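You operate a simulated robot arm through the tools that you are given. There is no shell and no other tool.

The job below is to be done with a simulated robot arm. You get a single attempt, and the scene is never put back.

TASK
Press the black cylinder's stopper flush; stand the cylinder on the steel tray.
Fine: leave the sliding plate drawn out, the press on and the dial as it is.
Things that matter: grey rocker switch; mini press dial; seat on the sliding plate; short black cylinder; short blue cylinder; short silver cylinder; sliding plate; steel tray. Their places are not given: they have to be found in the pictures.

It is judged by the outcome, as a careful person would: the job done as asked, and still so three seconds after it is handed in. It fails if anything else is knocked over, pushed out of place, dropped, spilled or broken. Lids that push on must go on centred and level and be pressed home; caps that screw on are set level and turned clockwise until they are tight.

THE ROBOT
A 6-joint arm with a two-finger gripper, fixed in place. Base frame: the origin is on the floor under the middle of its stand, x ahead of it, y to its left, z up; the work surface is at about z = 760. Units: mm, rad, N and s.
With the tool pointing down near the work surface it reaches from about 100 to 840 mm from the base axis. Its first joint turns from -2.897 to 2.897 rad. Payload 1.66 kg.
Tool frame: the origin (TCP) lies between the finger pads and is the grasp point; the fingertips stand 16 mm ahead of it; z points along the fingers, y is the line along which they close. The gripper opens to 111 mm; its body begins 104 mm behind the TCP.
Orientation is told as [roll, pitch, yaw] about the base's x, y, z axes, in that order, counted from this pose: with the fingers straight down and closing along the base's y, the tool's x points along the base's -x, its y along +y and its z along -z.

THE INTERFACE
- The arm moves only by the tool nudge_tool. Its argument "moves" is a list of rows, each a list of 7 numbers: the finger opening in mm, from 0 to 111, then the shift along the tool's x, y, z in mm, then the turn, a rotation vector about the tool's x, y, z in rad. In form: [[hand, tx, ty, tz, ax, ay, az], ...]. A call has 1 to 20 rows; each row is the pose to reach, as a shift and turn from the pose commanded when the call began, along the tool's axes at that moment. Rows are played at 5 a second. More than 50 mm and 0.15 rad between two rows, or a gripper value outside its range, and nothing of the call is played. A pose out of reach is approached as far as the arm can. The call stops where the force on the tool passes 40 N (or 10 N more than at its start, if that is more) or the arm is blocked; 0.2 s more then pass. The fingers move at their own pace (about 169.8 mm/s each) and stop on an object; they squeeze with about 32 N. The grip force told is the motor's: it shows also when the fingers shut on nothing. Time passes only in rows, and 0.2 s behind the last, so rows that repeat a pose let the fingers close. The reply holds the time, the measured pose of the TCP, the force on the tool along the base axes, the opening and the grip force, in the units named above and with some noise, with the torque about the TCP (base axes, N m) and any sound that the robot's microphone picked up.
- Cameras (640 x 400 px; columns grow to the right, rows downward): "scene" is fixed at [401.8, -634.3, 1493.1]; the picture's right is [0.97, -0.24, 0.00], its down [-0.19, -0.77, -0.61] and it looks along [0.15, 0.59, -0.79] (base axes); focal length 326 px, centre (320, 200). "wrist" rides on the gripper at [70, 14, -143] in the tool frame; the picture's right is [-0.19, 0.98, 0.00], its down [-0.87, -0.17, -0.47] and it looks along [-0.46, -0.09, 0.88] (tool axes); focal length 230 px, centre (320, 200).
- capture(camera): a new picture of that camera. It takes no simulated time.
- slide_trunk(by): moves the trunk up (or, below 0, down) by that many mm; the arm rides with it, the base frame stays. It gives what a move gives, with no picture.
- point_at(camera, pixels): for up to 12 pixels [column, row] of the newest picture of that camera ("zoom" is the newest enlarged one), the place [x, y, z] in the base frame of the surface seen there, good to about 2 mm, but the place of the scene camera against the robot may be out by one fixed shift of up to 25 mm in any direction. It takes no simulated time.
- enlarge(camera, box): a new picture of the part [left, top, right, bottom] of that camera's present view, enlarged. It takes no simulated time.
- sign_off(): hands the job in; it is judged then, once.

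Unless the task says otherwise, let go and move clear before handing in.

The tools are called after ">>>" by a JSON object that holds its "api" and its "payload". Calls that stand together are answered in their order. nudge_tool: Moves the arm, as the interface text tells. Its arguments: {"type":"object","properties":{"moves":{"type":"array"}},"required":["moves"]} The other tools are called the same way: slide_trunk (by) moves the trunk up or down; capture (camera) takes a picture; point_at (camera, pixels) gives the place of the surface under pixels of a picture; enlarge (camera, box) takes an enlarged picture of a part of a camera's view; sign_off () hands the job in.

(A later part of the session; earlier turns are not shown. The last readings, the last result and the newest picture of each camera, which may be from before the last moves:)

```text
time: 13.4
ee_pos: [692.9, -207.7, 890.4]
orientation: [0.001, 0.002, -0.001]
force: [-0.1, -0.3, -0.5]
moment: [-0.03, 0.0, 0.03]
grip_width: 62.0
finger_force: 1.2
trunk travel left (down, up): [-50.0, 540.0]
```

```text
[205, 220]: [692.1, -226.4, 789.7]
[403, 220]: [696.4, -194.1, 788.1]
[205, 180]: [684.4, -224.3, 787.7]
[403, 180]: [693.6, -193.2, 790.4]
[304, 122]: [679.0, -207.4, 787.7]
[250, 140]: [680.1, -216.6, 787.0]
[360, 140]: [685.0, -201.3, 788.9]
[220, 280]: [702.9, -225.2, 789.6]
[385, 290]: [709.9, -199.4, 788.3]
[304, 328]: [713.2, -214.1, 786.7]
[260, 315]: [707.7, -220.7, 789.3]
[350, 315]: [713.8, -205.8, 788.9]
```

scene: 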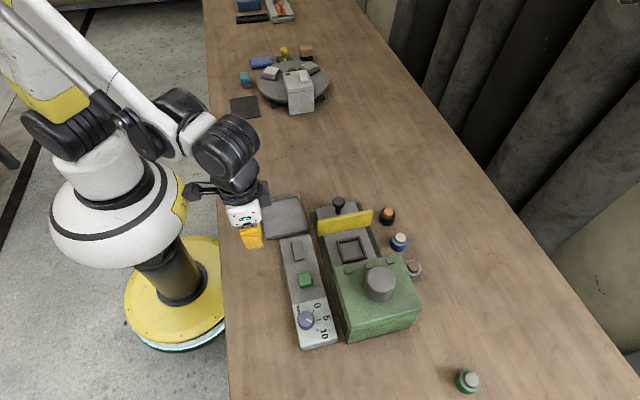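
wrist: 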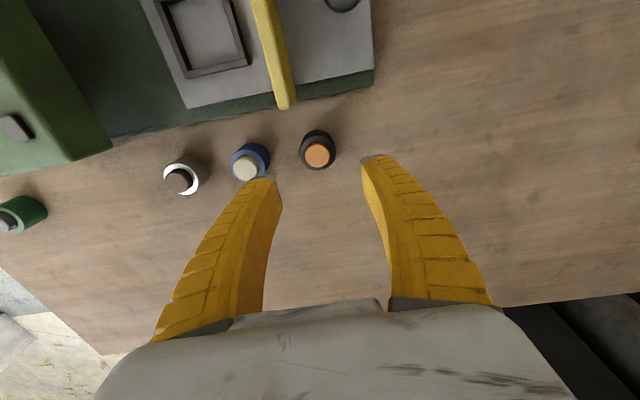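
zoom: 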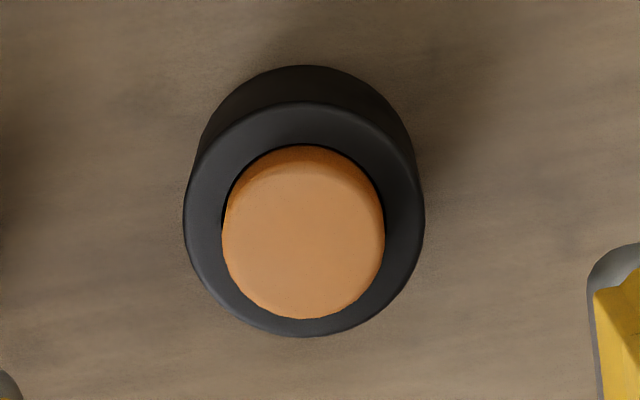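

The centre is confirmed at about (695, -210), with the protrusion near 10 mm. I'll descend so the TCP is at rim height (z≈789.5, tips ≈773.5), leaving the lower body free for the seat walls.

>>> {"api": "nudge_tool", "payload": {"moves": [[60, 0.7, -1.6, 40, 0, 0, 0], [60, 0.7, -1.6, 75, 0, 0, 0], [60, 0.7, -1.6, 92, 0, 0, 0], [60, 0.7, -1.6, 101, 0, 0, 0]]}}

>>> {"api": "enlarge", "payload": {"camera": "scene", "box": [350, 170, 430, 240]}}

>>> {"api": "capture", "payload": {"camera": "wrist"}}

```text
time: 14.4
ee_pos: [694.3, -210.5, 789.0]
orientation: [0.0, 0.0, 0.002]
force: [0.8, 0.5, -0.7]
moment: [0.01, 0.01, 0.02]
grip_width: 62.2
finger_force: 1.3
trunk travel left (down, up): [-50.0, 540.0]
```

```text
5.71 times, centred on (390, 205) of scene
```

zoom: 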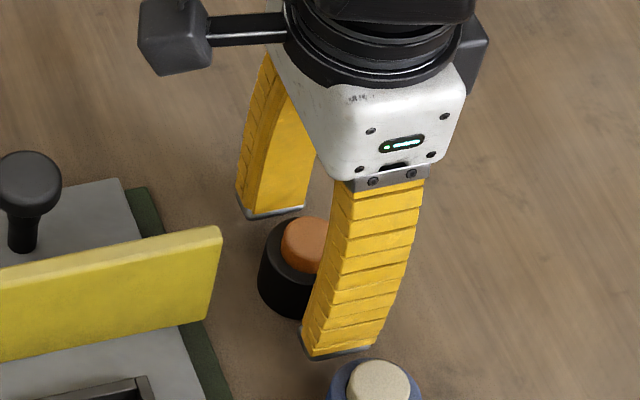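

```text
taken
```

wrist: 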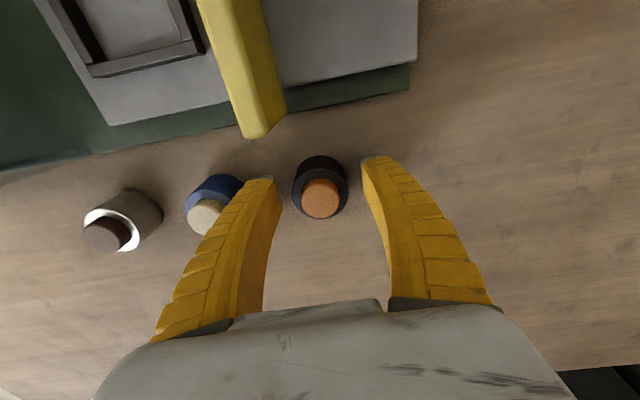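

Both fingers straddle the black cylinder (scene zoom 290,255) without touching blue. Closing gently now.

>>> {"api": "nudge_tool", "payload": {"moves": [[50, 0, 0, 0, 0, 0, 0], [44, 0, 0, 0, 0, 0, 0], [40, 0, 0, 0, 0, 0, 0], [36, 0, 0, 0, 0, 0, 0], [30, 0, 0, 0, 0, 0, 0], [30, 0, 0, 0, 0, 0, 0]]}}

>>> {"api": "capture", "payload": {"camera": "wrist"}}

```text
time: 15.8
ee_pos: [693.6, -210.9, 789.2]
orientation: [0.001, -0.001, 0.0]
force: [3.5, -1.2, 8.6]
moment: [0.01, -0.31, -0.05]
grip_width: 35.6
finger_force: 31.9
trunk travel left (down, up): [-50.0, 540.0]
```

```text
taken
```

wrist: 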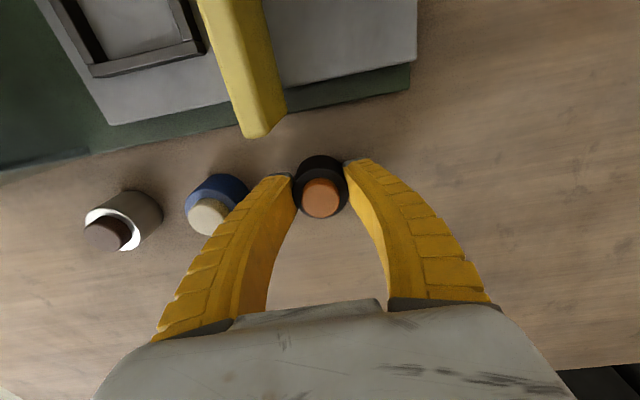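

Gripped at 35.6 mm width. I'll lift straight up by 60 mm and check how it hangs.

>>> {"api": "nudge_tool", "payload": {"moves": [[30, 0, 0, -5, 0, 0, 0], [30, 0, 0, -15, 0, 0, 0], [30, 0, 0, -40, 0, 0, 0], [30, 0, 0, -70, 0, 0, 0]]}}

>>> {"api": "capture", "payload": {"camera": "wrist"}}

>>> {"api": "enlarge", "payload": {"camera": "scene", "box": [350, 150, 430, 220]}}

>>> {"api": "enlarge", "payload": {"camera": "wrist", "box": [270, 140, 370, 230]}}

```text
time: 16.8
ee_pos: [693.9, -210.0, 863.0]
orientation: [-0.001, 0.0, 0.001]
force: [1.0, -0.4, -1.6]
moment: [0.0, 0.03, 0.04]
grip_width: 32.2
finger_force: 32.2
trunk travel left (down, up): [-50.0, 540.0]
```

```text
taken
```

wrist: 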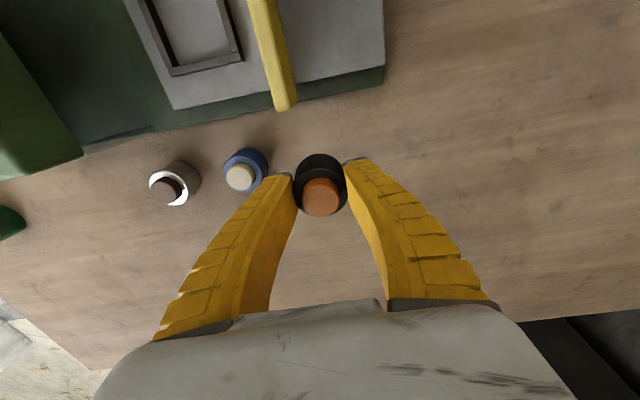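

```text
5.71 times, centred on (390, 185) of scene
```

zoom: 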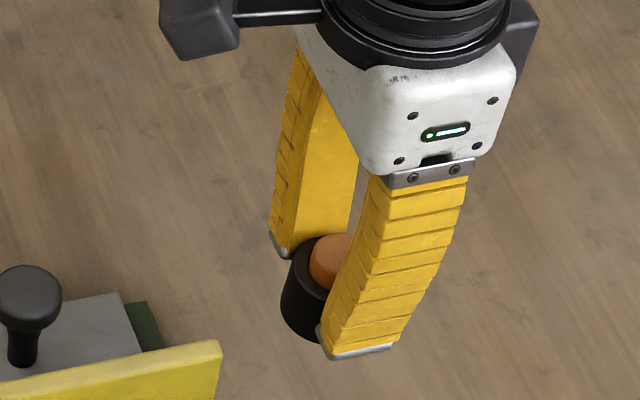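

```text
4.44 times, centred on (320, 185) of wrist
```

zoom: 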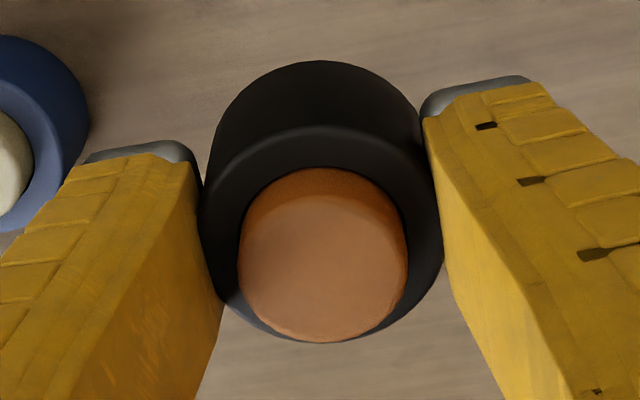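

Held, but the width fell from 35.6 to 32.2, so the cylinder may have shifted or tilted. I'll measure its rim and stopper in the gripper.

>>> {"api": "point_at", "payload": {"camera": "zoom", "pixels": [[320, 200], [280, 240], [370, 240], [320, 240], [320, 300], [320, 330], [240, 200], [405, 190], [320, 150], [270, 165], [370, 165], [320, 90]]}}

>>> {"api": "point_at", "payload": {"camera": "zoom", "pixels": [[215, 220], [430, 220], [225, 190], [420, 190], [270, 320], [380, 320], [240, 300], [412, 290], [320, 70], [290, 100], [350, 100], [320, 280]]}}

```text
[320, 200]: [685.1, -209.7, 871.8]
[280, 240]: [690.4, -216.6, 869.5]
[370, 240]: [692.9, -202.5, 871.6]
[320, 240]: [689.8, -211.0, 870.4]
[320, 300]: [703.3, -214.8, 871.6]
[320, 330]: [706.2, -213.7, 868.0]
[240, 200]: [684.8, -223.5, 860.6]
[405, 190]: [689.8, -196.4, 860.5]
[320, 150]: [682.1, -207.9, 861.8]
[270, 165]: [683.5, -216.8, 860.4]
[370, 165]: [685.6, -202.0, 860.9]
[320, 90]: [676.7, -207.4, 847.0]
```

```text
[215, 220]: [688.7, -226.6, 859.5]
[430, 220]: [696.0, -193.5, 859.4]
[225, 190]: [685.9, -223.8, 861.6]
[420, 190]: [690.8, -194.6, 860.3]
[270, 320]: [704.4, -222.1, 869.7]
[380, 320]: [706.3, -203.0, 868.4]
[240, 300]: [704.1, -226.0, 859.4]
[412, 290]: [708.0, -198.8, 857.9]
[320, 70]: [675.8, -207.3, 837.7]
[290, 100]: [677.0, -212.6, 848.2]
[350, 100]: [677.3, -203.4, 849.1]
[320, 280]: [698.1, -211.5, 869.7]
```

The cylinder hangs with only a slight tilt (rim z 861 at the back, 859 at the front) and is still centred under the TCP. I'll raise it, turn the tool -90° in yaw so the fingers lie along x, and move above the seat centre (570.7, -287).

>>> {"api": "nudge_tool", "payload": {"moves": [[30, 0, 0, -25, 0, 0, 0], [30, 0, 0, -50, 0, 0, 0], [30, 11, -7, -50, 0, 0, 0.143], [30, 22, -14, -50, 0, 0, 0.286], [30, 34, -21, -50, 0, 0, 0.428], [30, 45, -28, -50, 0, 0, 0.571], [30, 56, -35, -50, 0, 0, 0.714], [30, 68, -42, -50, 0, 0, 0.857], [30, 79, -49, -50, 0, 0, 1.0], [30, 90, -56, -50, 0, 0, 1.142], [30, 102, -63, -50, 0, 0, 1.285], [30, 113, -70, -50, 0, 0, 1.428], [30, 124.5, -77, -50, 0, 0, 1.5708], [30, 124.5, -77, -50, 0, 0, 1.5708]]}}

>>> {"api": "capture", "payload": {"camera": "wrist"}}

>>> {"api": "capture", "payload": {"camera": "scene"}}

```text
time: 19.8
ee_pos: [570.1, -285.1, 910.7]
orientation: [0.0, 0.001, -1.572]
force: [-0.3, 0.5, -1.2]
moment: [-0.01, -0.01, 0.0]
grip_width: 33.1
finger_force: 31.7
trunk travel left (down, up): [-50.0, 540.0]
```

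```text
taken
```

wrist: 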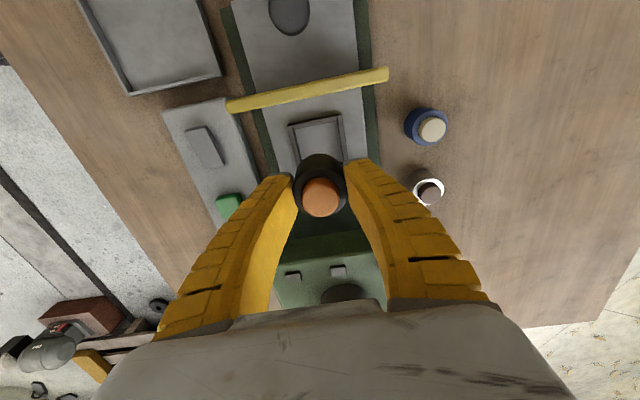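

```text
taken
```

scene: 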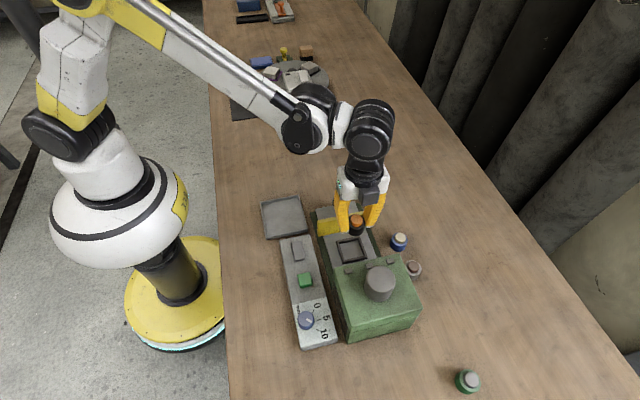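

The cylinder now hangs above the seat region (wrist 320,190 against seat at 320,140). I'll zoom to measure cylinder and seat positions before lowering.

>>> {"api": "enlarge", "payload": {"camera": "wrist", "box": [270, 100, 380, 230]}}

>>> {"api": "point_at", "payload": {"camera": "zoom", "pixels": [[312, 200], [360, 80], [300, 80], [290, 260], [350, 260], [312, 300], [318, 250], [318, 325], [312, 220], [250, 270], [385, 260], [330, 280]]}}

>>> {"api": "enlarge", "payload": {"camera": "scene", "box": [300, 170, 430, 280]}}

```text
3.08 times, centred on (325, 165) of wrist
```

zoom: 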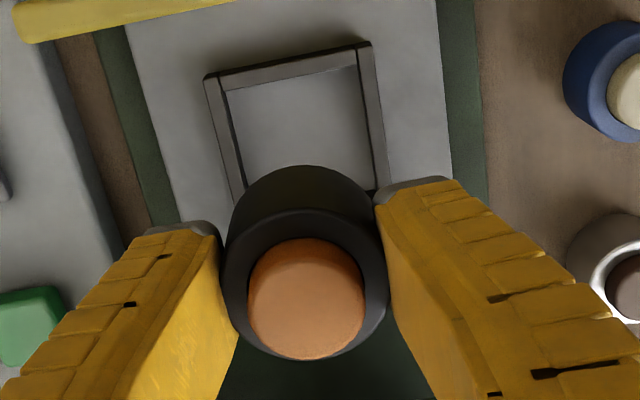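

```text
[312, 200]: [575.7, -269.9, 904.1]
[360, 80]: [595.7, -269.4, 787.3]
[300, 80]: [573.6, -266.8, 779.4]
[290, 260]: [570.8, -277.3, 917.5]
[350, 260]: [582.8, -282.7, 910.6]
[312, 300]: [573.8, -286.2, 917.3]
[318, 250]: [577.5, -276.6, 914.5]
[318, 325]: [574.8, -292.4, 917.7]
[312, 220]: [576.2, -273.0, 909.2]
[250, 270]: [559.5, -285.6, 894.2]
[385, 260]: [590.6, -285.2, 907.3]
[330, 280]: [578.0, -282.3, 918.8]
```

```text
3.64 times, centred on (365, 225) of scene
```

zoom: 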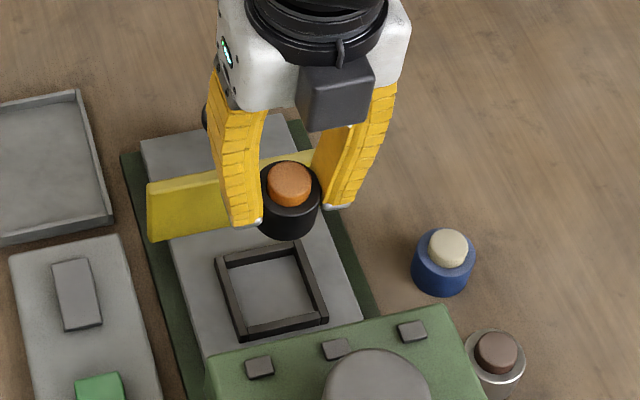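

Let me take more precise points of the rim edges, the stopper and the seat from this view.

>>> {"api": "enlarge", "payload": {"camera": "wrist", "box": [280, 150, 360, 220]}}

>>> {"api": "point_at", "payload": {"camera": "zoom", "pixels": [[165, 240], [463, 240], [310, 130], [215, 255], [405, 255], [310, 190], [310, 335], [310, 260], [310, 110], [260, 260], [360, 260], [310, 150]]}}

>>> {"api": "enlarge", "payload": {"camera": "wrist", "box": [280, 105, 360, 170]}}

>>> {"api": "capture", "payload": {"camera": "wrist"}}

```text
5.71 times, centred on (320, 185) of wrist
```

zoom: 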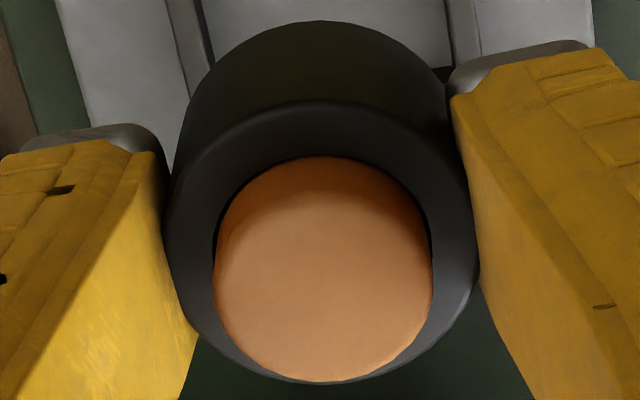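

```text
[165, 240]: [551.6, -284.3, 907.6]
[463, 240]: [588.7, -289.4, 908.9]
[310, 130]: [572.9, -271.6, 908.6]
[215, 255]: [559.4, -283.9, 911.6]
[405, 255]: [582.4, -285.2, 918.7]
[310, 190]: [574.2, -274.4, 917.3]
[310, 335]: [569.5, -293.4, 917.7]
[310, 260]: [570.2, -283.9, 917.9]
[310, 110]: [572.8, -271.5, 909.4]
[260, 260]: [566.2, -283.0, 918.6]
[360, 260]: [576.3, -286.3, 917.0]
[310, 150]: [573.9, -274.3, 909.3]
```

```text
6.15 times, centred on (320, 138) of wrist
```

zoom: 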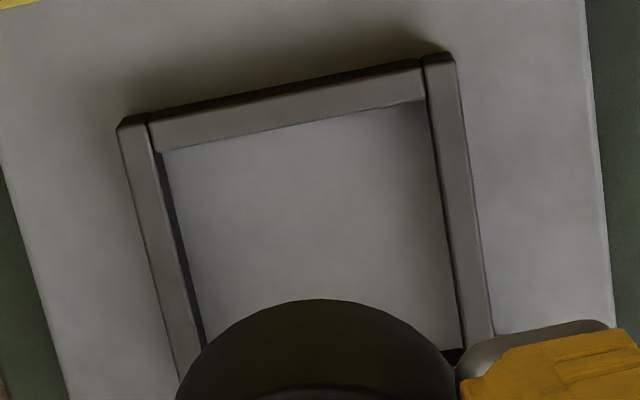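

```text
taken
```

wrist: 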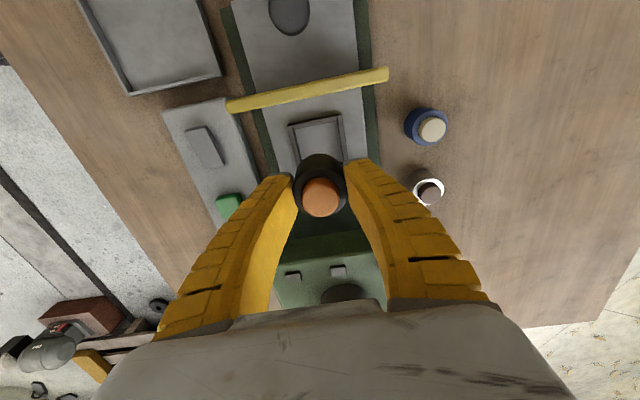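

The cylinder centre is about (570.2, -286.9), matching the seat. I'll check the seat's inner walls from this view.

>>> {"api": "enlarge", "payload": {"camera": "wrist", "box": [280, 105, 360, 170]}}

>>> {"api": "point_at", "payload": {"camera": "zoom", "pixels": [[122, 135], [165, 280], [143, 170], [435, 90], [465, 220], [478, 330], [285, 103], [285, 125], [200, 115], [380, 82], [300, 200], [150, 200]]}}

```text
6.15 times, centred on (320, 138) of wrist
```

zoom: 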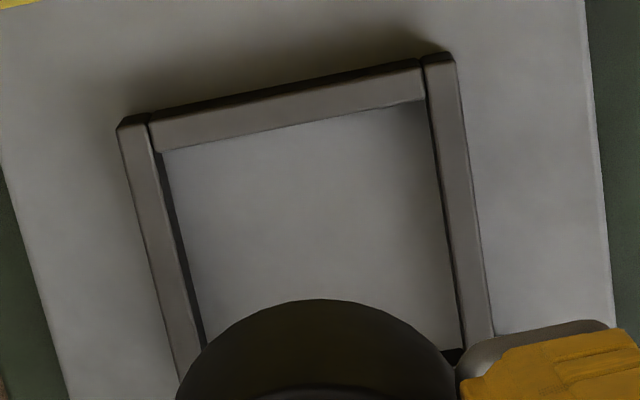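

```text
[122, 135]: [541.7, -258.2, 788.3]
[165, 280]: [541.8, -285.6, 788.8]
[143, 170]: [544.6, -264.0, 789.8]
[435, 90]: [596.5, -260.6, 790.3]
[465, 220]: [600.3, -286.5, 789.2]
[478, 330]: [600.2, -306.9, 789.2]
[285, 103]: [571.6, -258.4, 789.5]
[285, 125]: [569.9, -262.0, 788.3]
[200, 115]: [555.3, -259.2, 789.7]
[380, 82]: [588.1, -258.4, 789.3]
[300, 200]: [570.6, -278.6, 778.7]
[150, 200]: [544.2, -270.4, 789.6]
```

The seat's inner x span is 547–594 and the wall tops are at 789.3, so lowering by about 100 mm seats the cylinder with fingertips 4 mm above the walls. Lowering slowly now.

>>> {"api": "nudge_tool", "payload": {"moves": [[30, 0, 0, 40, 0, 0, 0], [30, 0, 0, 75, 0, 0, 0], [30, 0, 0, 86, 0, 0, 0], [30, 0, 0, 92, 0, 0, 0], [30, 0, 0, 96, 0, 0, 0], [30, 0, 0, 98.5, 0, 0, 0]]}}

>>> {"api": "capture", "payload": {"camera": "wrist"}}

>>> {"api": "enlarge", "payload": {"camera": "scene", "box": [310, 190, 410, 280]}}

```text
time: 21.2
ee_pos: [571.3, -287.4, 813.4]
orientation: [0.001, 0.001, -1.572]
force: [-0.1, 0.8, -1.6]
moment: [-0.01, 0.0, 0.03]
grip_width: 32.7
finger_force: 32.5
trunk travel left (down, up): [-50.0, 540.0]
```

```text
taken
```

wrist: 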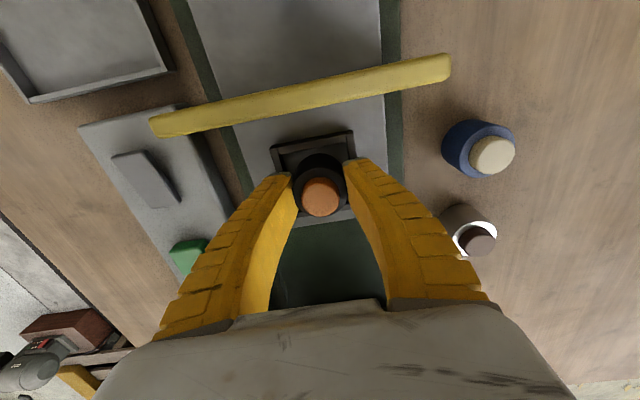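

```text
4.44 times, centred on (360, 235) of scene
```

zoom: 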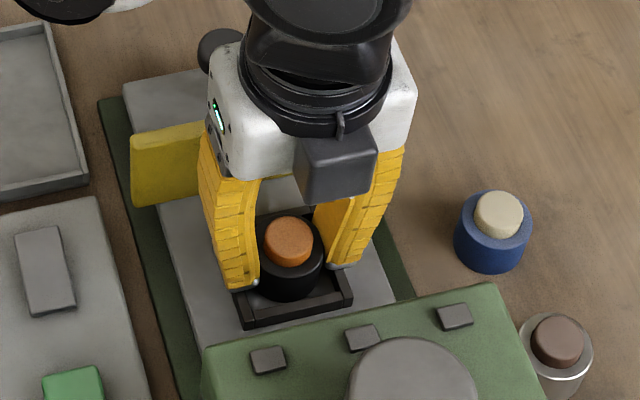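

The cylinder is inside the seat frame. I'll go down a couple more millimetres until contact, watching the force.

>>> {"api": "nudge_tool", "payload": {"moves": [[30, 0, 0, 1, 0, 0, 0], [30, 0, 0, 2, 0, 0, 0], [30, 0, 0, 2, 0, 0, 0]]}}

```text
time: 22.0
ee_pos: [569.6, -287.2, 809.9]
orientation: [0.002, -0.002, -1.57]
force: [0.1, -1.3, 12.4]
moment: [-0.28, -0.02, 0.02]
grip_width: 34.5
finger_force: 31.6
trunk travel left (down, up): [-50.0, 540.0]
```

Contact with the plate (12 N up). Releasing by opening the fingers gradually, then rising.

>>> {"api": "nudge_tool", "payload": {"moves": [[40, 0, 0, -0.5, 0, 0, 0], [48, 0, 0, -0.5, 0, 0, 0], [60, 0, 0, -0.5, 0, 0, 0], [60, 0, 0, -0.5, 0, 0, 0], [60, 0, 0, -25, 0, 0, 0], [60, 0, 0, -70, 0, 0, 0], [60, 0, 0, -100, 0, 0, 0]]}}

>>> {"api": "capture", "payload": {"camera": "wrist"}}

>>> {"api": "enlarge", "payload": {"camera": "wrist", "box": [270, 100, 370, 190]}}

>>> {"api": "enlarge", "payload": {"camera": "scene", "box": [310, 190, 410, 280]}}

```text
time: 23.6
ee_pos: [570.3, -287.7, 910.1]
orientation: [0.001, -0.002, -1.57]
force: [-0.2, 0.3, 0.0]
moment: [-0.01, -0.02, 0.0]
grip_width: 61.9
finger_force: 1.7
trunk travel left (down, up): [-50.0, 540.0]
```

```text
taken
```

wrist: 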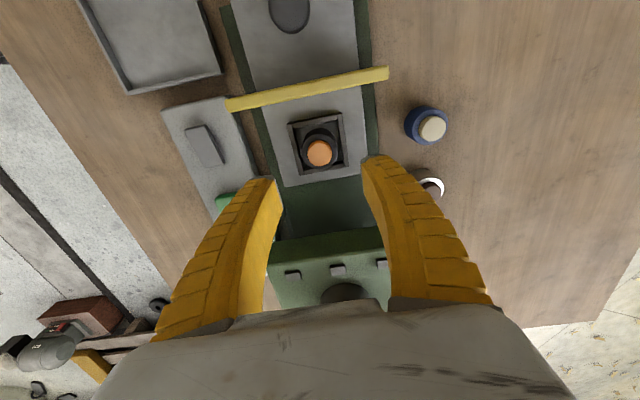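

```text
4.44 times, centred on (320, 145) of wrist
```

zoom: 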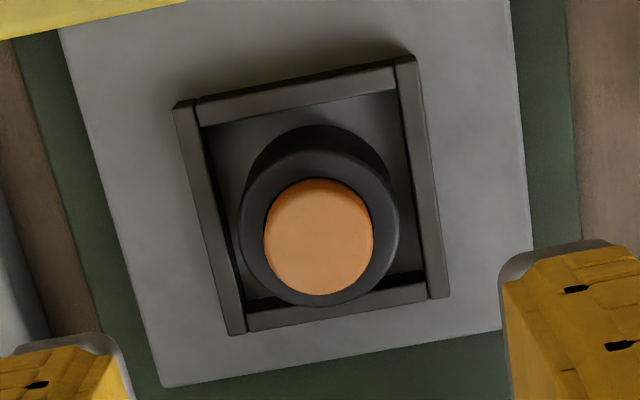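

```text
4.44 times, centred on (360, 235) of scene
```

zoom: 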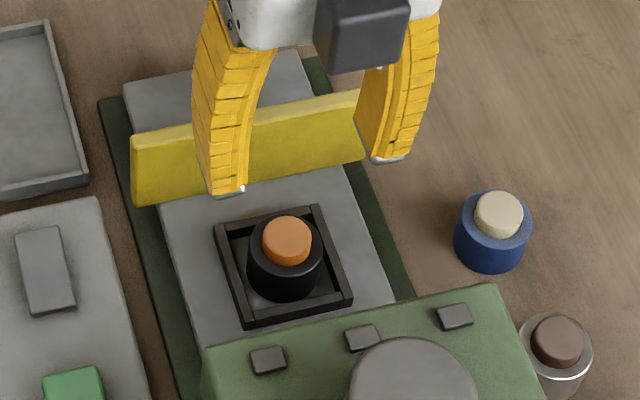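

The black cylinder stands upright in the seat. I'll measure its centre and rim level there.

>>> {"api": "enlarge", "payload": {"camera": "wrist", "box": [270, 100, 370, 190]}}

>>> {"api": "point_at", "payload": {"camera": "zoom", "pixels": [[250, 230], [388, 230], [318, 165], [315, 300], [270, 240], [365, 240], [318, 200], [318, 290], [265, 190], [370, 190], [280, 285], [360, 285]]}}

```text
4.44 times, centred on (320, 145) of wrist
```

zoom: 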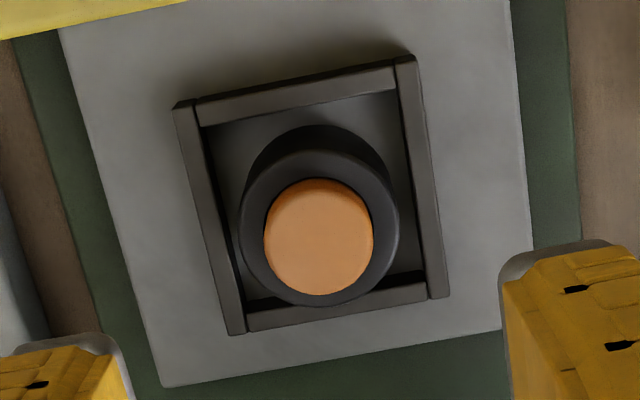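

```text
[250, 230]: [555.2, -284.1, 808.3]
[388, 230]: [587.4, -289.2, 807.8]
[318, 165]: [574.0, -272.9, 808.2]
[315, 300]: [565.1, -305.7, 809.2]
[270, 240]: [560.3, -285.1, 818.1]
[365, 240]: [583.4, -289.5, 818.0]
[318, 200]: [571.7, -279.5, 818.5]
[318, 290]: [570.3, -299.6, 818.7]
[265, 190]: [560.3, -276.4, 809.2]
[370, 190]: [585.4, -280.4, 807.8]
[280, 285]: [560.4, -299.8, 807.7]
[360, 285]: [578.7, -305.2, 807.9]
```

The cylinder is level in the seat: rim 808.2, stopper 818.3, so 10 mm proud, centred near (571, -287.5). Next I'll move to the plate's handle knob at (570.4, -167) and look before gripping.

>>> {"api": "nudge_tool", "payload": {"moves": [[60, 40, 0, 0, 0, 0, 0], [60, 80, 0, 0, 0, 0, 0], [60, 120, 0, 0, 0, 0, 0], [60, 120, 0, 40, 0, 0, 0]]}}

>>> {"api": "capture", "payload": {"camera": "wrist"}}

>>> {"api": "enlarge", "payload": {"camera": "scene", "box": [300, 160, 400, 250]}}

```text
time: 24.6
ee_pos: [568.3, -165.7, 871.3]
orientation: [0.001, -0.001, -1.57]
force: [-1.2, 1.8, -1.1]
moment: [-0.03, -0.04, -0.02]
grip_width: 61.8
finger_force: 2.0
trunk travel left (down, up): [-50.0, 540.0]
```

```text
taken
```

wrist: 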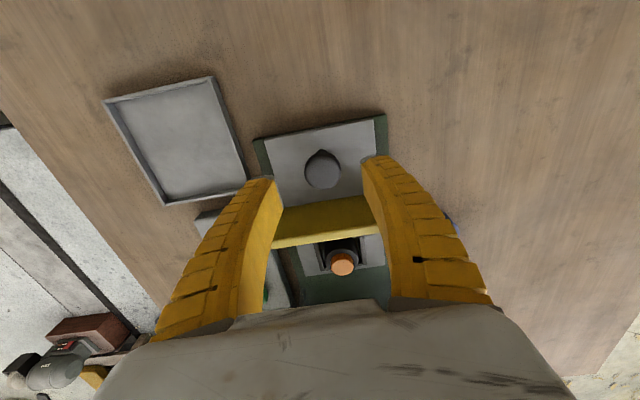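

```text
4.44 times, centred on (350, 205) of scene
```

zoom: 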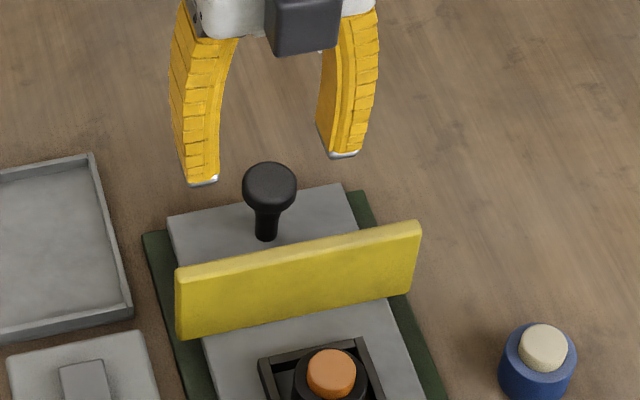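

The knob (scene zoom 268,190) is centred between the open fingers. I'll descend to TCP z≈819 and grip it.

>>> {"api": "nudge_tool", "payload": {"moves": [[60, 0, 0, 25, 0, 0, 0], [60, 0, 0, 45, 0, 0, 0], [60, 0, 0, 52, 0, 0, 0], [45, 0, 0, 52, 0, 0, 0], [36, 0, 0, 52, 0, 0, 0], [28, 0, 0, 52, 0, 0, 0], [10, 0, 0, 52, 0, 0, 0], [10, 0, 0, 52, 0, 0, 0]]}}

>>> {"api": "capture", "payload": {"camera": "wrist"}}

>>> {"api": "enlarge", "payload": {"camera": "scene", "box": [300, 160, 400, 250]}}

```text
time: 26.4
ee_pos: [569.9, -166.7, 817.2]
orientation: [-0.001, -0.001, -1.571]
force: [-17.4, -0.1, -29.7]
moment: [0.16, -0.08, 0.02]
grip_width: 21.4
finger_force: 34.4
trunk travel left (down, up): [-50.0, 540.0]
```

```text
taken
```

wrist: 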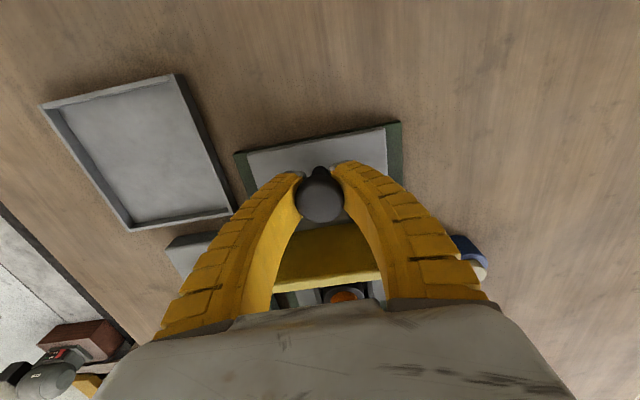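

```text
4.44 times, centred on (350, 205) of scene
```

zoom: 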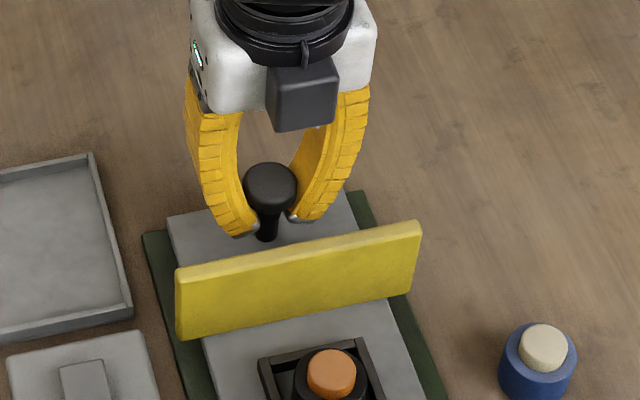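

The fingers have wrapped below the knob and are wedging on it (force -17 N x, -30 N z on the tool). I'll relax the opening slightly so the knob is caged rather than squeezed.

>>> {"api": "nudge_tool", "payload": {"moves": [[26, 0, 0, 0, 0, 0, 0], [26, 0, 0, 0, 0, 0, 0]]}}

```text
time: 27.0
ee_pos: [571.5, -167.3, 817.6]
orientation: [0.0, 0.0, -1.573]
force: [0.6, 0.3, 0.3]
moment: [-0.03, -0.03, 0.01]
grip_width: 29.1
finger_force: 1.4
trunk travel left (down, up): [-50.0, 540.0]
```

Free now. I'll raise about 10 mm so the pads close on the knob's widest part rather than under it, then grip again.

>>> {"api": "nudge_tool", "payload": {"moves": [[40, 0, -0.5, -5, 0, 0, 0], [40, 0, -0.5, -9, 0, 0, 0], [30, 0, -0.5, -9, 0, 0, 0], [24, 0, -0.5, -9, 0, 0, 0], [24, 0, -0.5, -9, 0, 0, 0]]}}

```text
time: 28.2
ee_pos: [569.9, -165.8, 826.6]
orientation: [0.001, 0.0, -1.571]
force: [-3.7, -0.7, 0.5]
moment: [-0.02, 0.02, -0.03]
grip_width: 29.3
finger_force: 3.9
trunk travel left (down, up): [-50.0, 540.0]
```

>>> {"api": "nudge_tool", "payload": {"moves": [[15, 0, -0.5, 0, 0, 0, 0], [15, 0, -1, 0, 0, 0, 0], [15, 0, -1, 0, 0, 0, 0]]}}

>>> {"api": "enlarge", "payload": {"camera": "scene", "box": [300, 160, 400, 250]}}

```text
time: 29.0
ee_pos: [570.5, -167.2, 827.0]
orientation: [0.002, -0.001, -1.571]
force: [3.7, -1.6, 4.0]
moment: [0.0, -0.02, -0.02]
grip_width: 27.5
finger_force: 33.9
trunk travel left (down, up): [-50.0, 540.0]
```

```text
4.44 times, centred on (350, 205) of scene
```

zoom: 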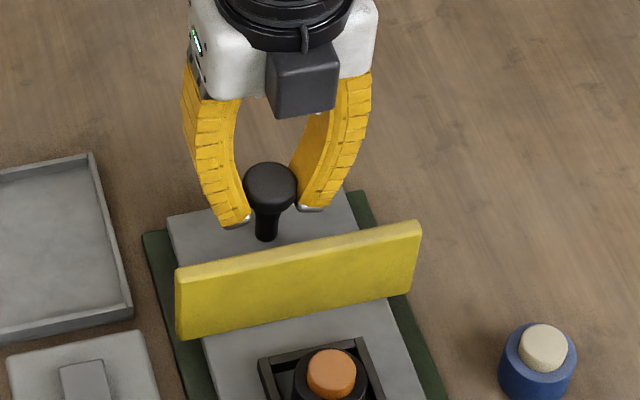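

Firm grip on the knob (27.5 mm, small side forces). I'll push the plate in slowly, first 20 mm, and check.

>>> {"api": "nudge_tool", "payload": {"moves": [[15, -1, 0, 0, 0, 0, 0], [15, -3, 0, 0, 0, 0, 0], [15, -6, 0, 0, 0, 0, 0], [15, -10, 0, 0, 0, 0, 0], [15, -14, 0, 0, 0, 0, 0], [15, -17, 0, 0, 0, 0, 0], [15, -19, 0, 0, 0, 0, 0], [15, -20, 0, 0, 0, 0, 0]]}}

>>> {"api": "capture", "payload": {"camera": "scene"}}

>>> {"api": "enlarge", "payload": {"camera": "scene", "box": [300, 170, 430, 290]}}

```text
time: 30.8
ee_pos: [569.3, -186.1, 826.3]
orientation: [-0.001, 0.0, -1.571]
force: [17.5, 0.4, 7.5]
moment: [0.04, -0.1, 0.01]
grip_width: 27.2
finger_force: 33.6
trunk travel left (down, up): [-50.0, 540.0]
```

```text
taken
```

scene: 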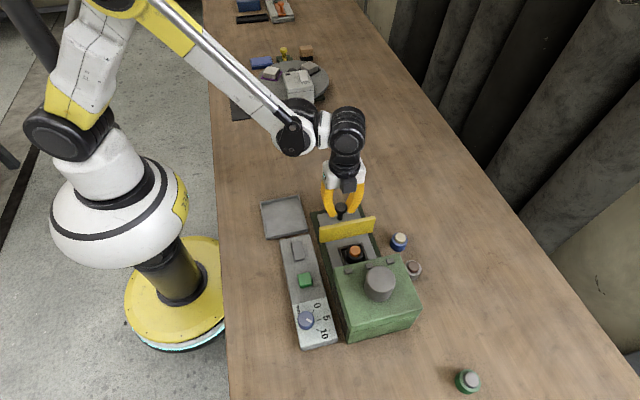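

```text
3.33 times, centred on (365, 230) of scene
```

zoom: 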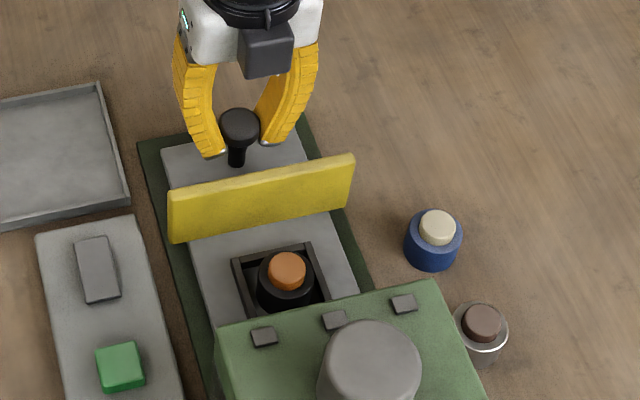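

The plate slides with the cylinder upright in the seat. I'll continue 60 mm further at moderate pace with a small x correction to relieve the 17 N side force.

>>> {"api": "nudge_tool", "payload": {"moves": [[15, -1, 0.4, 0, 0, 0, 0], [15, -4, 0.6, 0, 0, 0, 0], [15, -8, 0.6, 0, 0, 0, 0], [15, -13, 0.6, 0, 0, 0, 0], [15, -18, 0.6, 0, 0, 0, 0], [15, -23, 0.6, 0, 0, 0, 0], [15, -28, 0.6, 0, 0, 0, 0], [15, -33, 0.6, 0, 0, 0, 0], [15, -38, 0.6, 0, 0, 0, 0], [15, -43, 0.6, 0, 0, 0, 0], [15, -48, 0.6, 0, 0, 0, 0], [15, -53, 0.6, 0, 0, 0, 0], [15, -57, 0.6, 0, 0, 0, 0], [15, -59, 0.6, 0, 0, 0, 0], [15, -60, 0.6, 0, 0, 0, 0]]}}

>>> {"api": "enlarge", "payload": {"camera": "scene", "box": [300, 170, 430, 290]}}

>>> {"api": "capture", "payload": {"camera": "wrist"}}

```text
time: 34.0
ee_pos: [569.7, -247.4, 827.1]
orientation: [-0.002, 0.0, -1.57]
force: [-7.1, 1.9, -17.2]
moment: [0.07, -0.04, 0.03]
grip_width: 26.9
finger_force: 34.7
trunk travel left (down, up): [-50.0, 540.0]
```

```text
3.33 times, centred on (365, 230) of scene
```

zoom: 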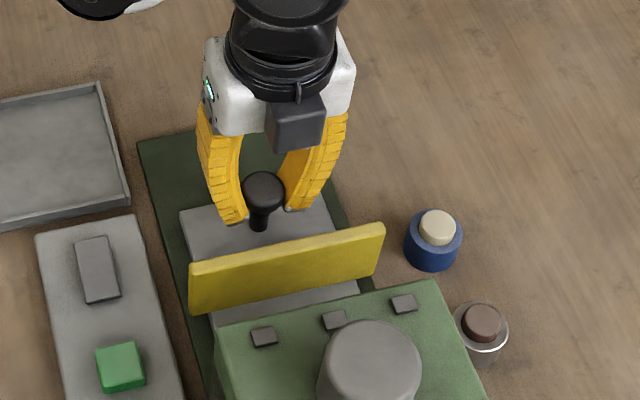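

```text
taken
```

wrist: 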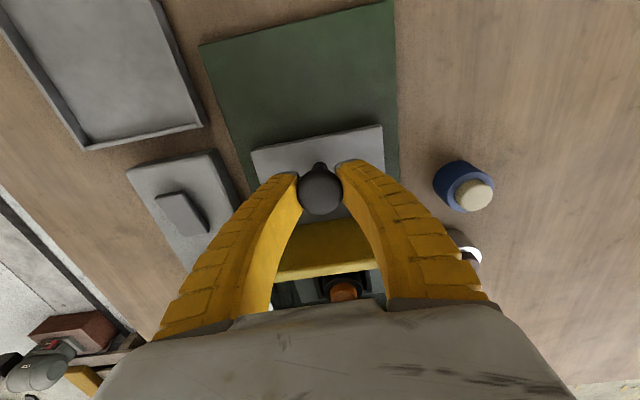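

80 mm in, with the seat going under the housing and no obstruction. I'll continue slowly until the end stop is felt.

>>> {"api": "nudge_tool", "payload": {"moves": [[15, -2, 0, 0.5, 0, 0, 0], [15, -5, 0, 0.8, 0, 0, 0], [15, -9, 0, 1, 0, 0, 0], [15, -13, 0, 1, 0, 0, 0], [15, -17, 0, 1, 0, 0, 0], [15, -21, 0, 1, 0, 0, 0], [15, -25, 0, 1, 0, 0, 0], [15, -29, 0, 1, 0, 0, 0], [15, -33, 0, 1, 0, 0, 0], [15, -37, 0, 1, 0, 0, 0], [15, -41, 0, 1, 0, 0, 0], [15, -44, 0, 1, 0, 0, 0], [15, -47, 0, 1, 0, 0, 0], [15, -50, 0, 1, 0, 0, 0]]}}

>>> {"api": "enlarge", "payload": {"camera": "scene", "box": [300, 170, 430, 290]}}

>>> {"api": "capture", "payload": {"camera": "wrist"}}

```text
time: 37.0
ee_pos: [570.7, -295.5, 824.7]
orientation: [-0.003, -0.002, -1.57]
force: [18.5, 0.1, 8.5]
moment: [0.02, -0.11, -0.01]
grip_width: 26.9
finger_force: 34.2
trunk travel left (down, up): [-50.0, 540.0]
```

```text
3.33 times, centred on (365, 230) of scene
```

zoom: 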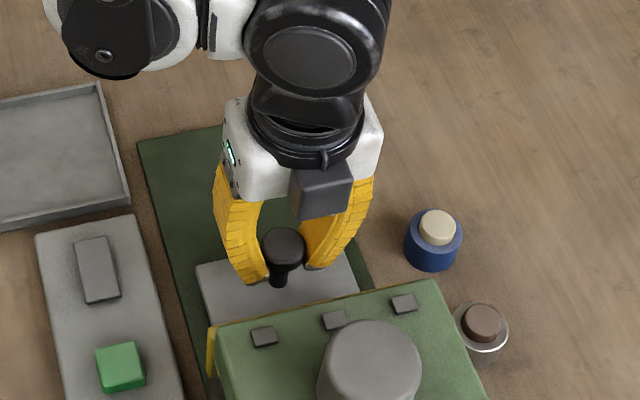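

```text
taken
```

wrist: 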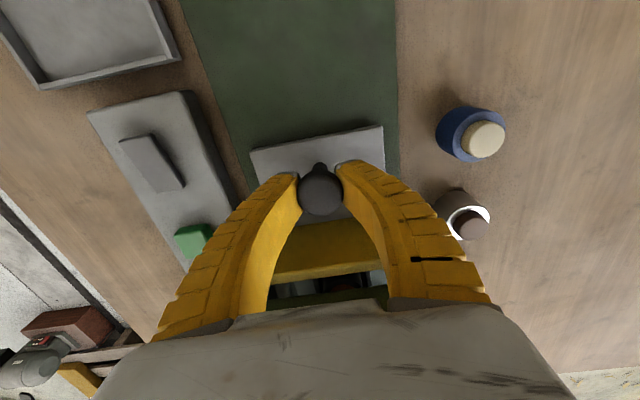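

130 mm in and still moving freely; the guard is nearly at the housing face. Continuing in small steps until the stop.

>>> {"api": "nudge_tool", "payload": {"moves": [[15, -2, 0.4, -0.3, 0, 0, 0], [15, -4, 0.5, -0.3, 0, 0, 0], [15, -6, 0.5, -0.3, 0, 0, 0], [15, -8, 0.5, -0.3, 0, 0, 0], [15, -10, 0.5, -0.3, 0, 0, 0], [15, -12, 0.5, -0.3, 0, 0, 0], [15, -14, 0.5, -0.3, 0, 0, 0], [15, -16, 0.5, -0.3, 0, 0, 0], [15, -18, 0.5, -0.3, 0, 0, 0], [15, -20, 0.5, -0.3, 0, 0, 0]]}}

>>> {"api": "enlarge", "payload": {"camera": "scene", "box": [300, 170, 430, 290]}}

>>> {"api": "capture", "payload": {"camera": "wrist"}}

```text
time: 38.2
ee_pos: [569.9, -302.1, 825.5]
orientation: [-0.005, 0.007, -1.569]
force: [-2.1, 7.6, -11.2]
moment: [0.7, -0.14, 0.13]
grip_width: 26.4
finger_force: 33.9
trunk travel left (down, up): [-50.0, 540.0]
stopped in row 6: the force on the tool passed its limit at 43 N (the readings are from after the stop); the commanded pose is now the measured one
```

```text
3.33 times, centred on (365, 230) of scene
```

zoom: 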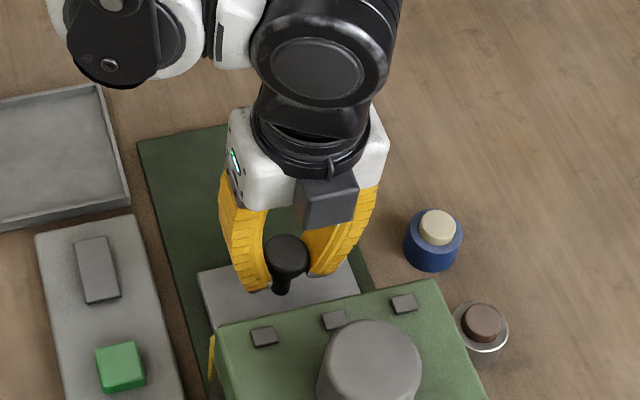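

```text
taken
```

wrist: 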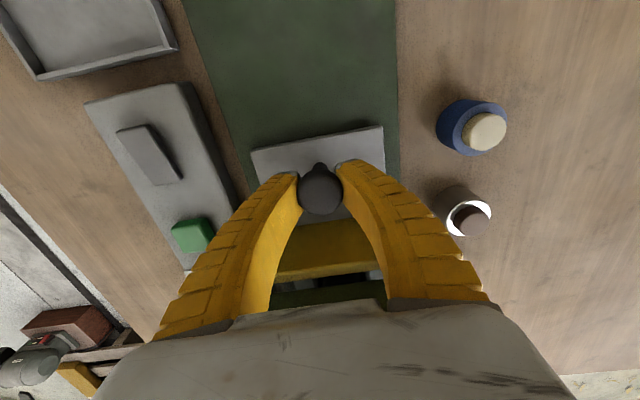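

The push stopped at 43 N around y≈-303, about 137 mm of travel — probably the end stop. I'll verify by measuring the guard and housing face.

>>> {"api": "enlarge", "payload": {"camera": "scene", "box": [330, 220, 400, 290]}}

>>> {"api": "point_at", "payload": {"camera": "wrist", "pixels": [[330, 240], [300, 265], [340, 270], [355, 285], [300, 285], [330, 296], [320, 195], [270, 160], [375, 135], [480, 130], [470, 222], [328, 255]]}}

>>> {"api": "enlarge", "payload": {"camera": "wrist", "box": [260, 210, 400, 310]}}

```text
5.71 times, centred on (365, 255) of scene
```

zoom: 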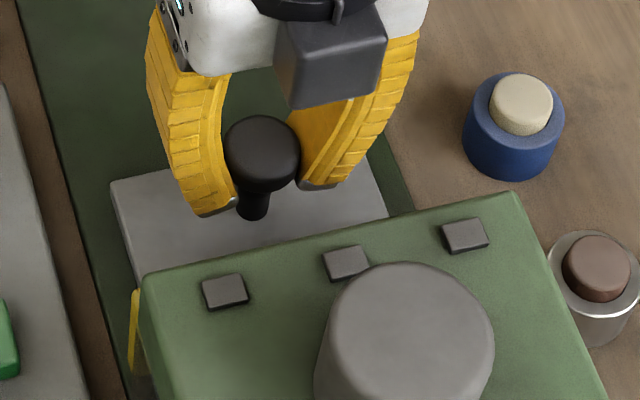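

```text
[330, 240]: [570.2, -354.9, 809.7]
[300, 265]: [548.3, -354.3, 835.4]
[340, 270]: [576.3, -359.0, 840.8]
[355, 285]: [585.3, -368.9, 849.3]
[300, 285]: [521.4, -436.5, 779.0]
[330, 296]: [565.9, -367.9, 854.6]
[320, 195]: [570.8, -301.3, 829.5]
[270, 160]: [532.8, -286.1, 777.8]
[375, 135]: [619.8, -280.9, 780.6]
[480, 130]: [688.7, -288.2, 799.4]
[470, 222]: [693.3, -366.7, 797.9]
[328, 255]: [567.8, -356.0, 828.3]
```

```text
4.00 times, centred on (330, 260) of wrist
```

zoom: 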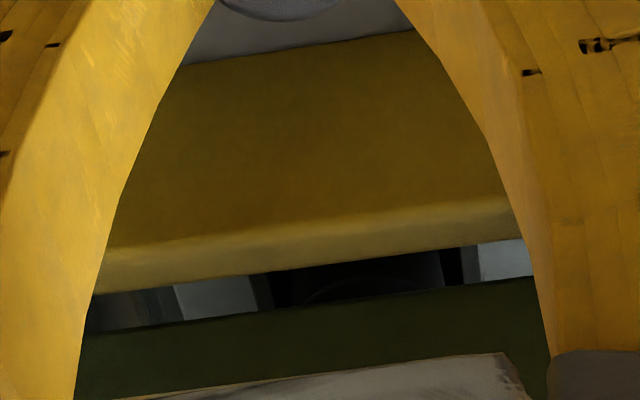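

The guard's face is at y≈-355 and knob at -303, putting the seat at about y -425, right under the ram cap (≈-425). One more gentle push will confirm it is at the stop.

>>> {"api": "nudge_tool", "payload": {"moves": [[15, -1, 0, 0, 0, 0, 0], [15, -2, 0, 0, 0, 0, 0], [15, -3, 0, 0, 0, 0, 0], [15, -4, 0, 0, 0, 0, 0], [15, -5, 0, 0, 0, 0, 0], [15, -6, 0, 0, 0, 0, 0]]}}

>>> {"api": "point_at", "payload": {"camera": "wrist", "pixels": [[330, 240], [328, 255], [320, 195]]}}

```text
time: 39.1
ee_pos: [570.1, -301.8, 824.6]
orientation: [-0.005, 0.012, -1.566]
force: [-2.8, 10.9, -3.0]
moment: [0.69, -0.02, 0.08]
grip_width: 26.5
finger_force: 34.0
trunk travel left (down, up): [-50.0, 540.0]
stopped in row 4: the force on the tool passed its limit at 42 N (the readings are from after the stop); the commanded pose is now the measured one
```

```text
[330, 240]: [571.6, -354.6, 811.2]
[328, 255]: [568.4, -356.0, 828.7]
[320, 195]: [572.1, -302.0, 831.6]
```

The plate is at its end stop (y unchanged at 42 N). I'll release the knob, rise clear, and look at the press and lamps.

>>> {"api": "nudge_tool", "payload": {"moves": [[35, 1, 0, 0, 0, 0, 0], [50, 1, 0, 0, 0, 0, 0], [60, 2, 0, -15, 0, -0.012, 0], [60, 4, 0, -60, 0, -0.012, 0], [60, 20, 0, -95, 0, -0.012, 0]]}}

>>> {"api": "capture", "payload": {"camera": "scene"}}

>>> {"api": "enlarge", "payload": {"camera": "scene", "box": [270, 200, 430, 350]}}

>>> {"api": "capture", "payload": {"camera": "wrist"}}

```text
time: 40.3
ee_pos: [569.4, -283.1, 919.4]
orientation: [-0.004, -0.004, -1.567]
force: [0.5, -0.3, 0.1]
moment: [0.01, 0.0, -0.02]
grip_width: 61.9
finger_force: 0.9
trunk travel left (down, up): [-50.0, 540.0]
```

```text
taken
```

scene: 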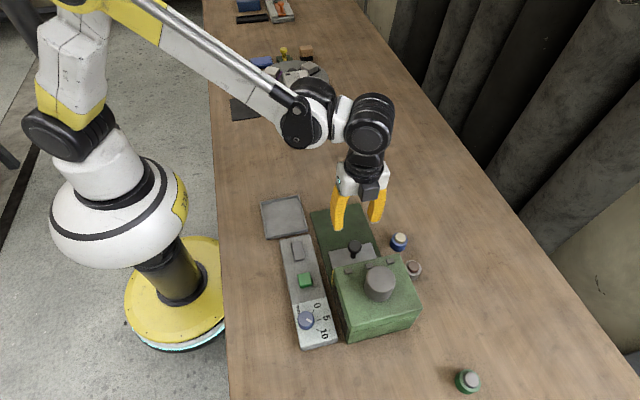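

```text
2.67 times, centred on (350, 275) of scene
```

zoom: 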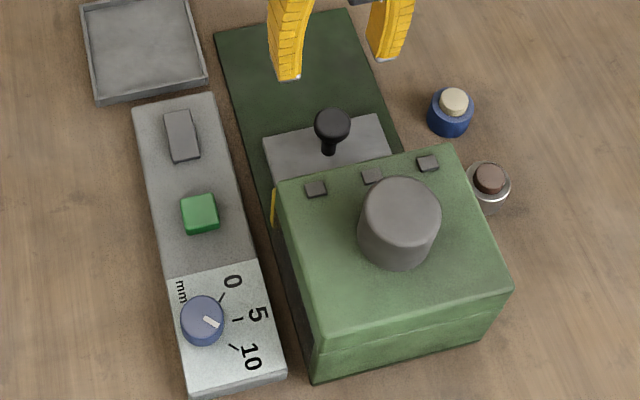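

```text
taken
```

wrist: 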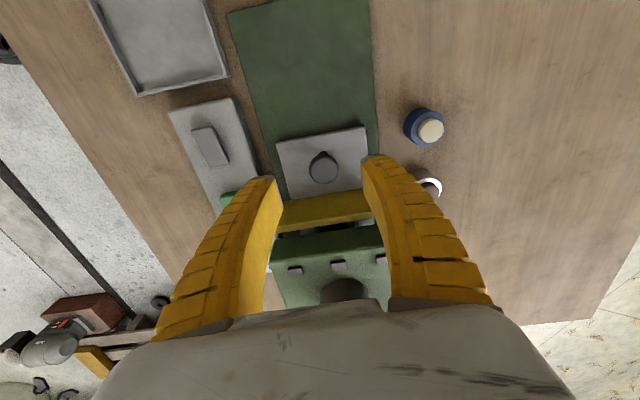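

Nothing happened by itself and the lamps stay grey; the dial is unobstructed in the scene. I'll move toward the green button (440.5, -340) with the fingers still open and read the dial from closer with the wrist camera.

>>> {"api": "nudge_tool", "payload": {"moves": [[60, 0, -40, 0, 0, 0, 0], [60, 0, -80, 0, 0, 0, 0], [60, 0, -120, 0, 0, 0, 0], [60, -30, -135, 0, 0, 0, 0], [60, -70, -135, 0, 0, 0, 0]]}}

>>> {"api": "capture", "payload": {"camera": "wrist"}}

```text
time: 41.5
ee_pos: [438.3, -357.6, 920.5]
orientation: [-0.005, -0.003, -1.568]
force: [-0.4, 0.0, 0.3]
moment: [0.0, 0.0, 0.02]
grip_width: 62.0
finger_force: 1.2
trunk travel left (down, up): [-50.0, 540.0]
```

```text
taken
```

wrist: 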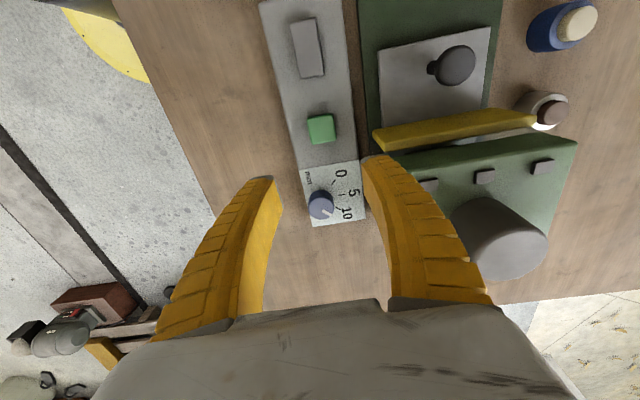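

>>> {"api": "enlarge", "payload": {"camera": "wrist", "box": [300, 160, 364, 230]}}

>>> {"api": "enlarge", "payload": {"camera": "wrist", "box": [360, 100, 580, 290]}}

```text
5.71 times, centred on (332, 195) of wrist
```

zoom: 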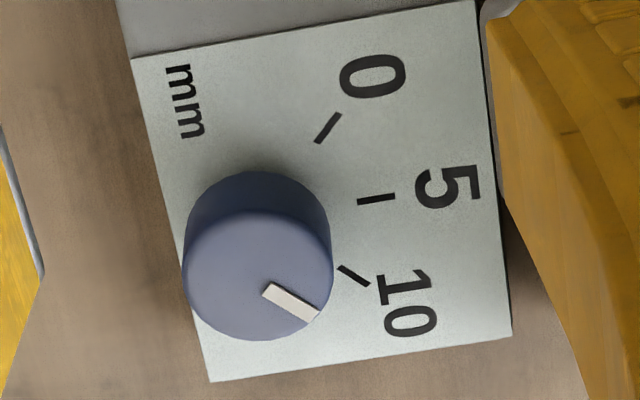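

```text
2.11 times, centred on (470, 195) of wrist
```

zoom: 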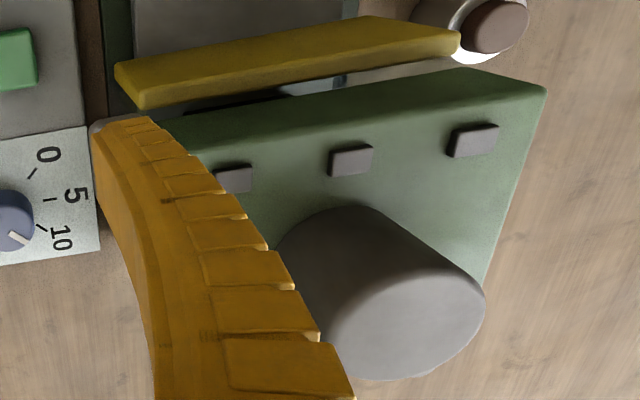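

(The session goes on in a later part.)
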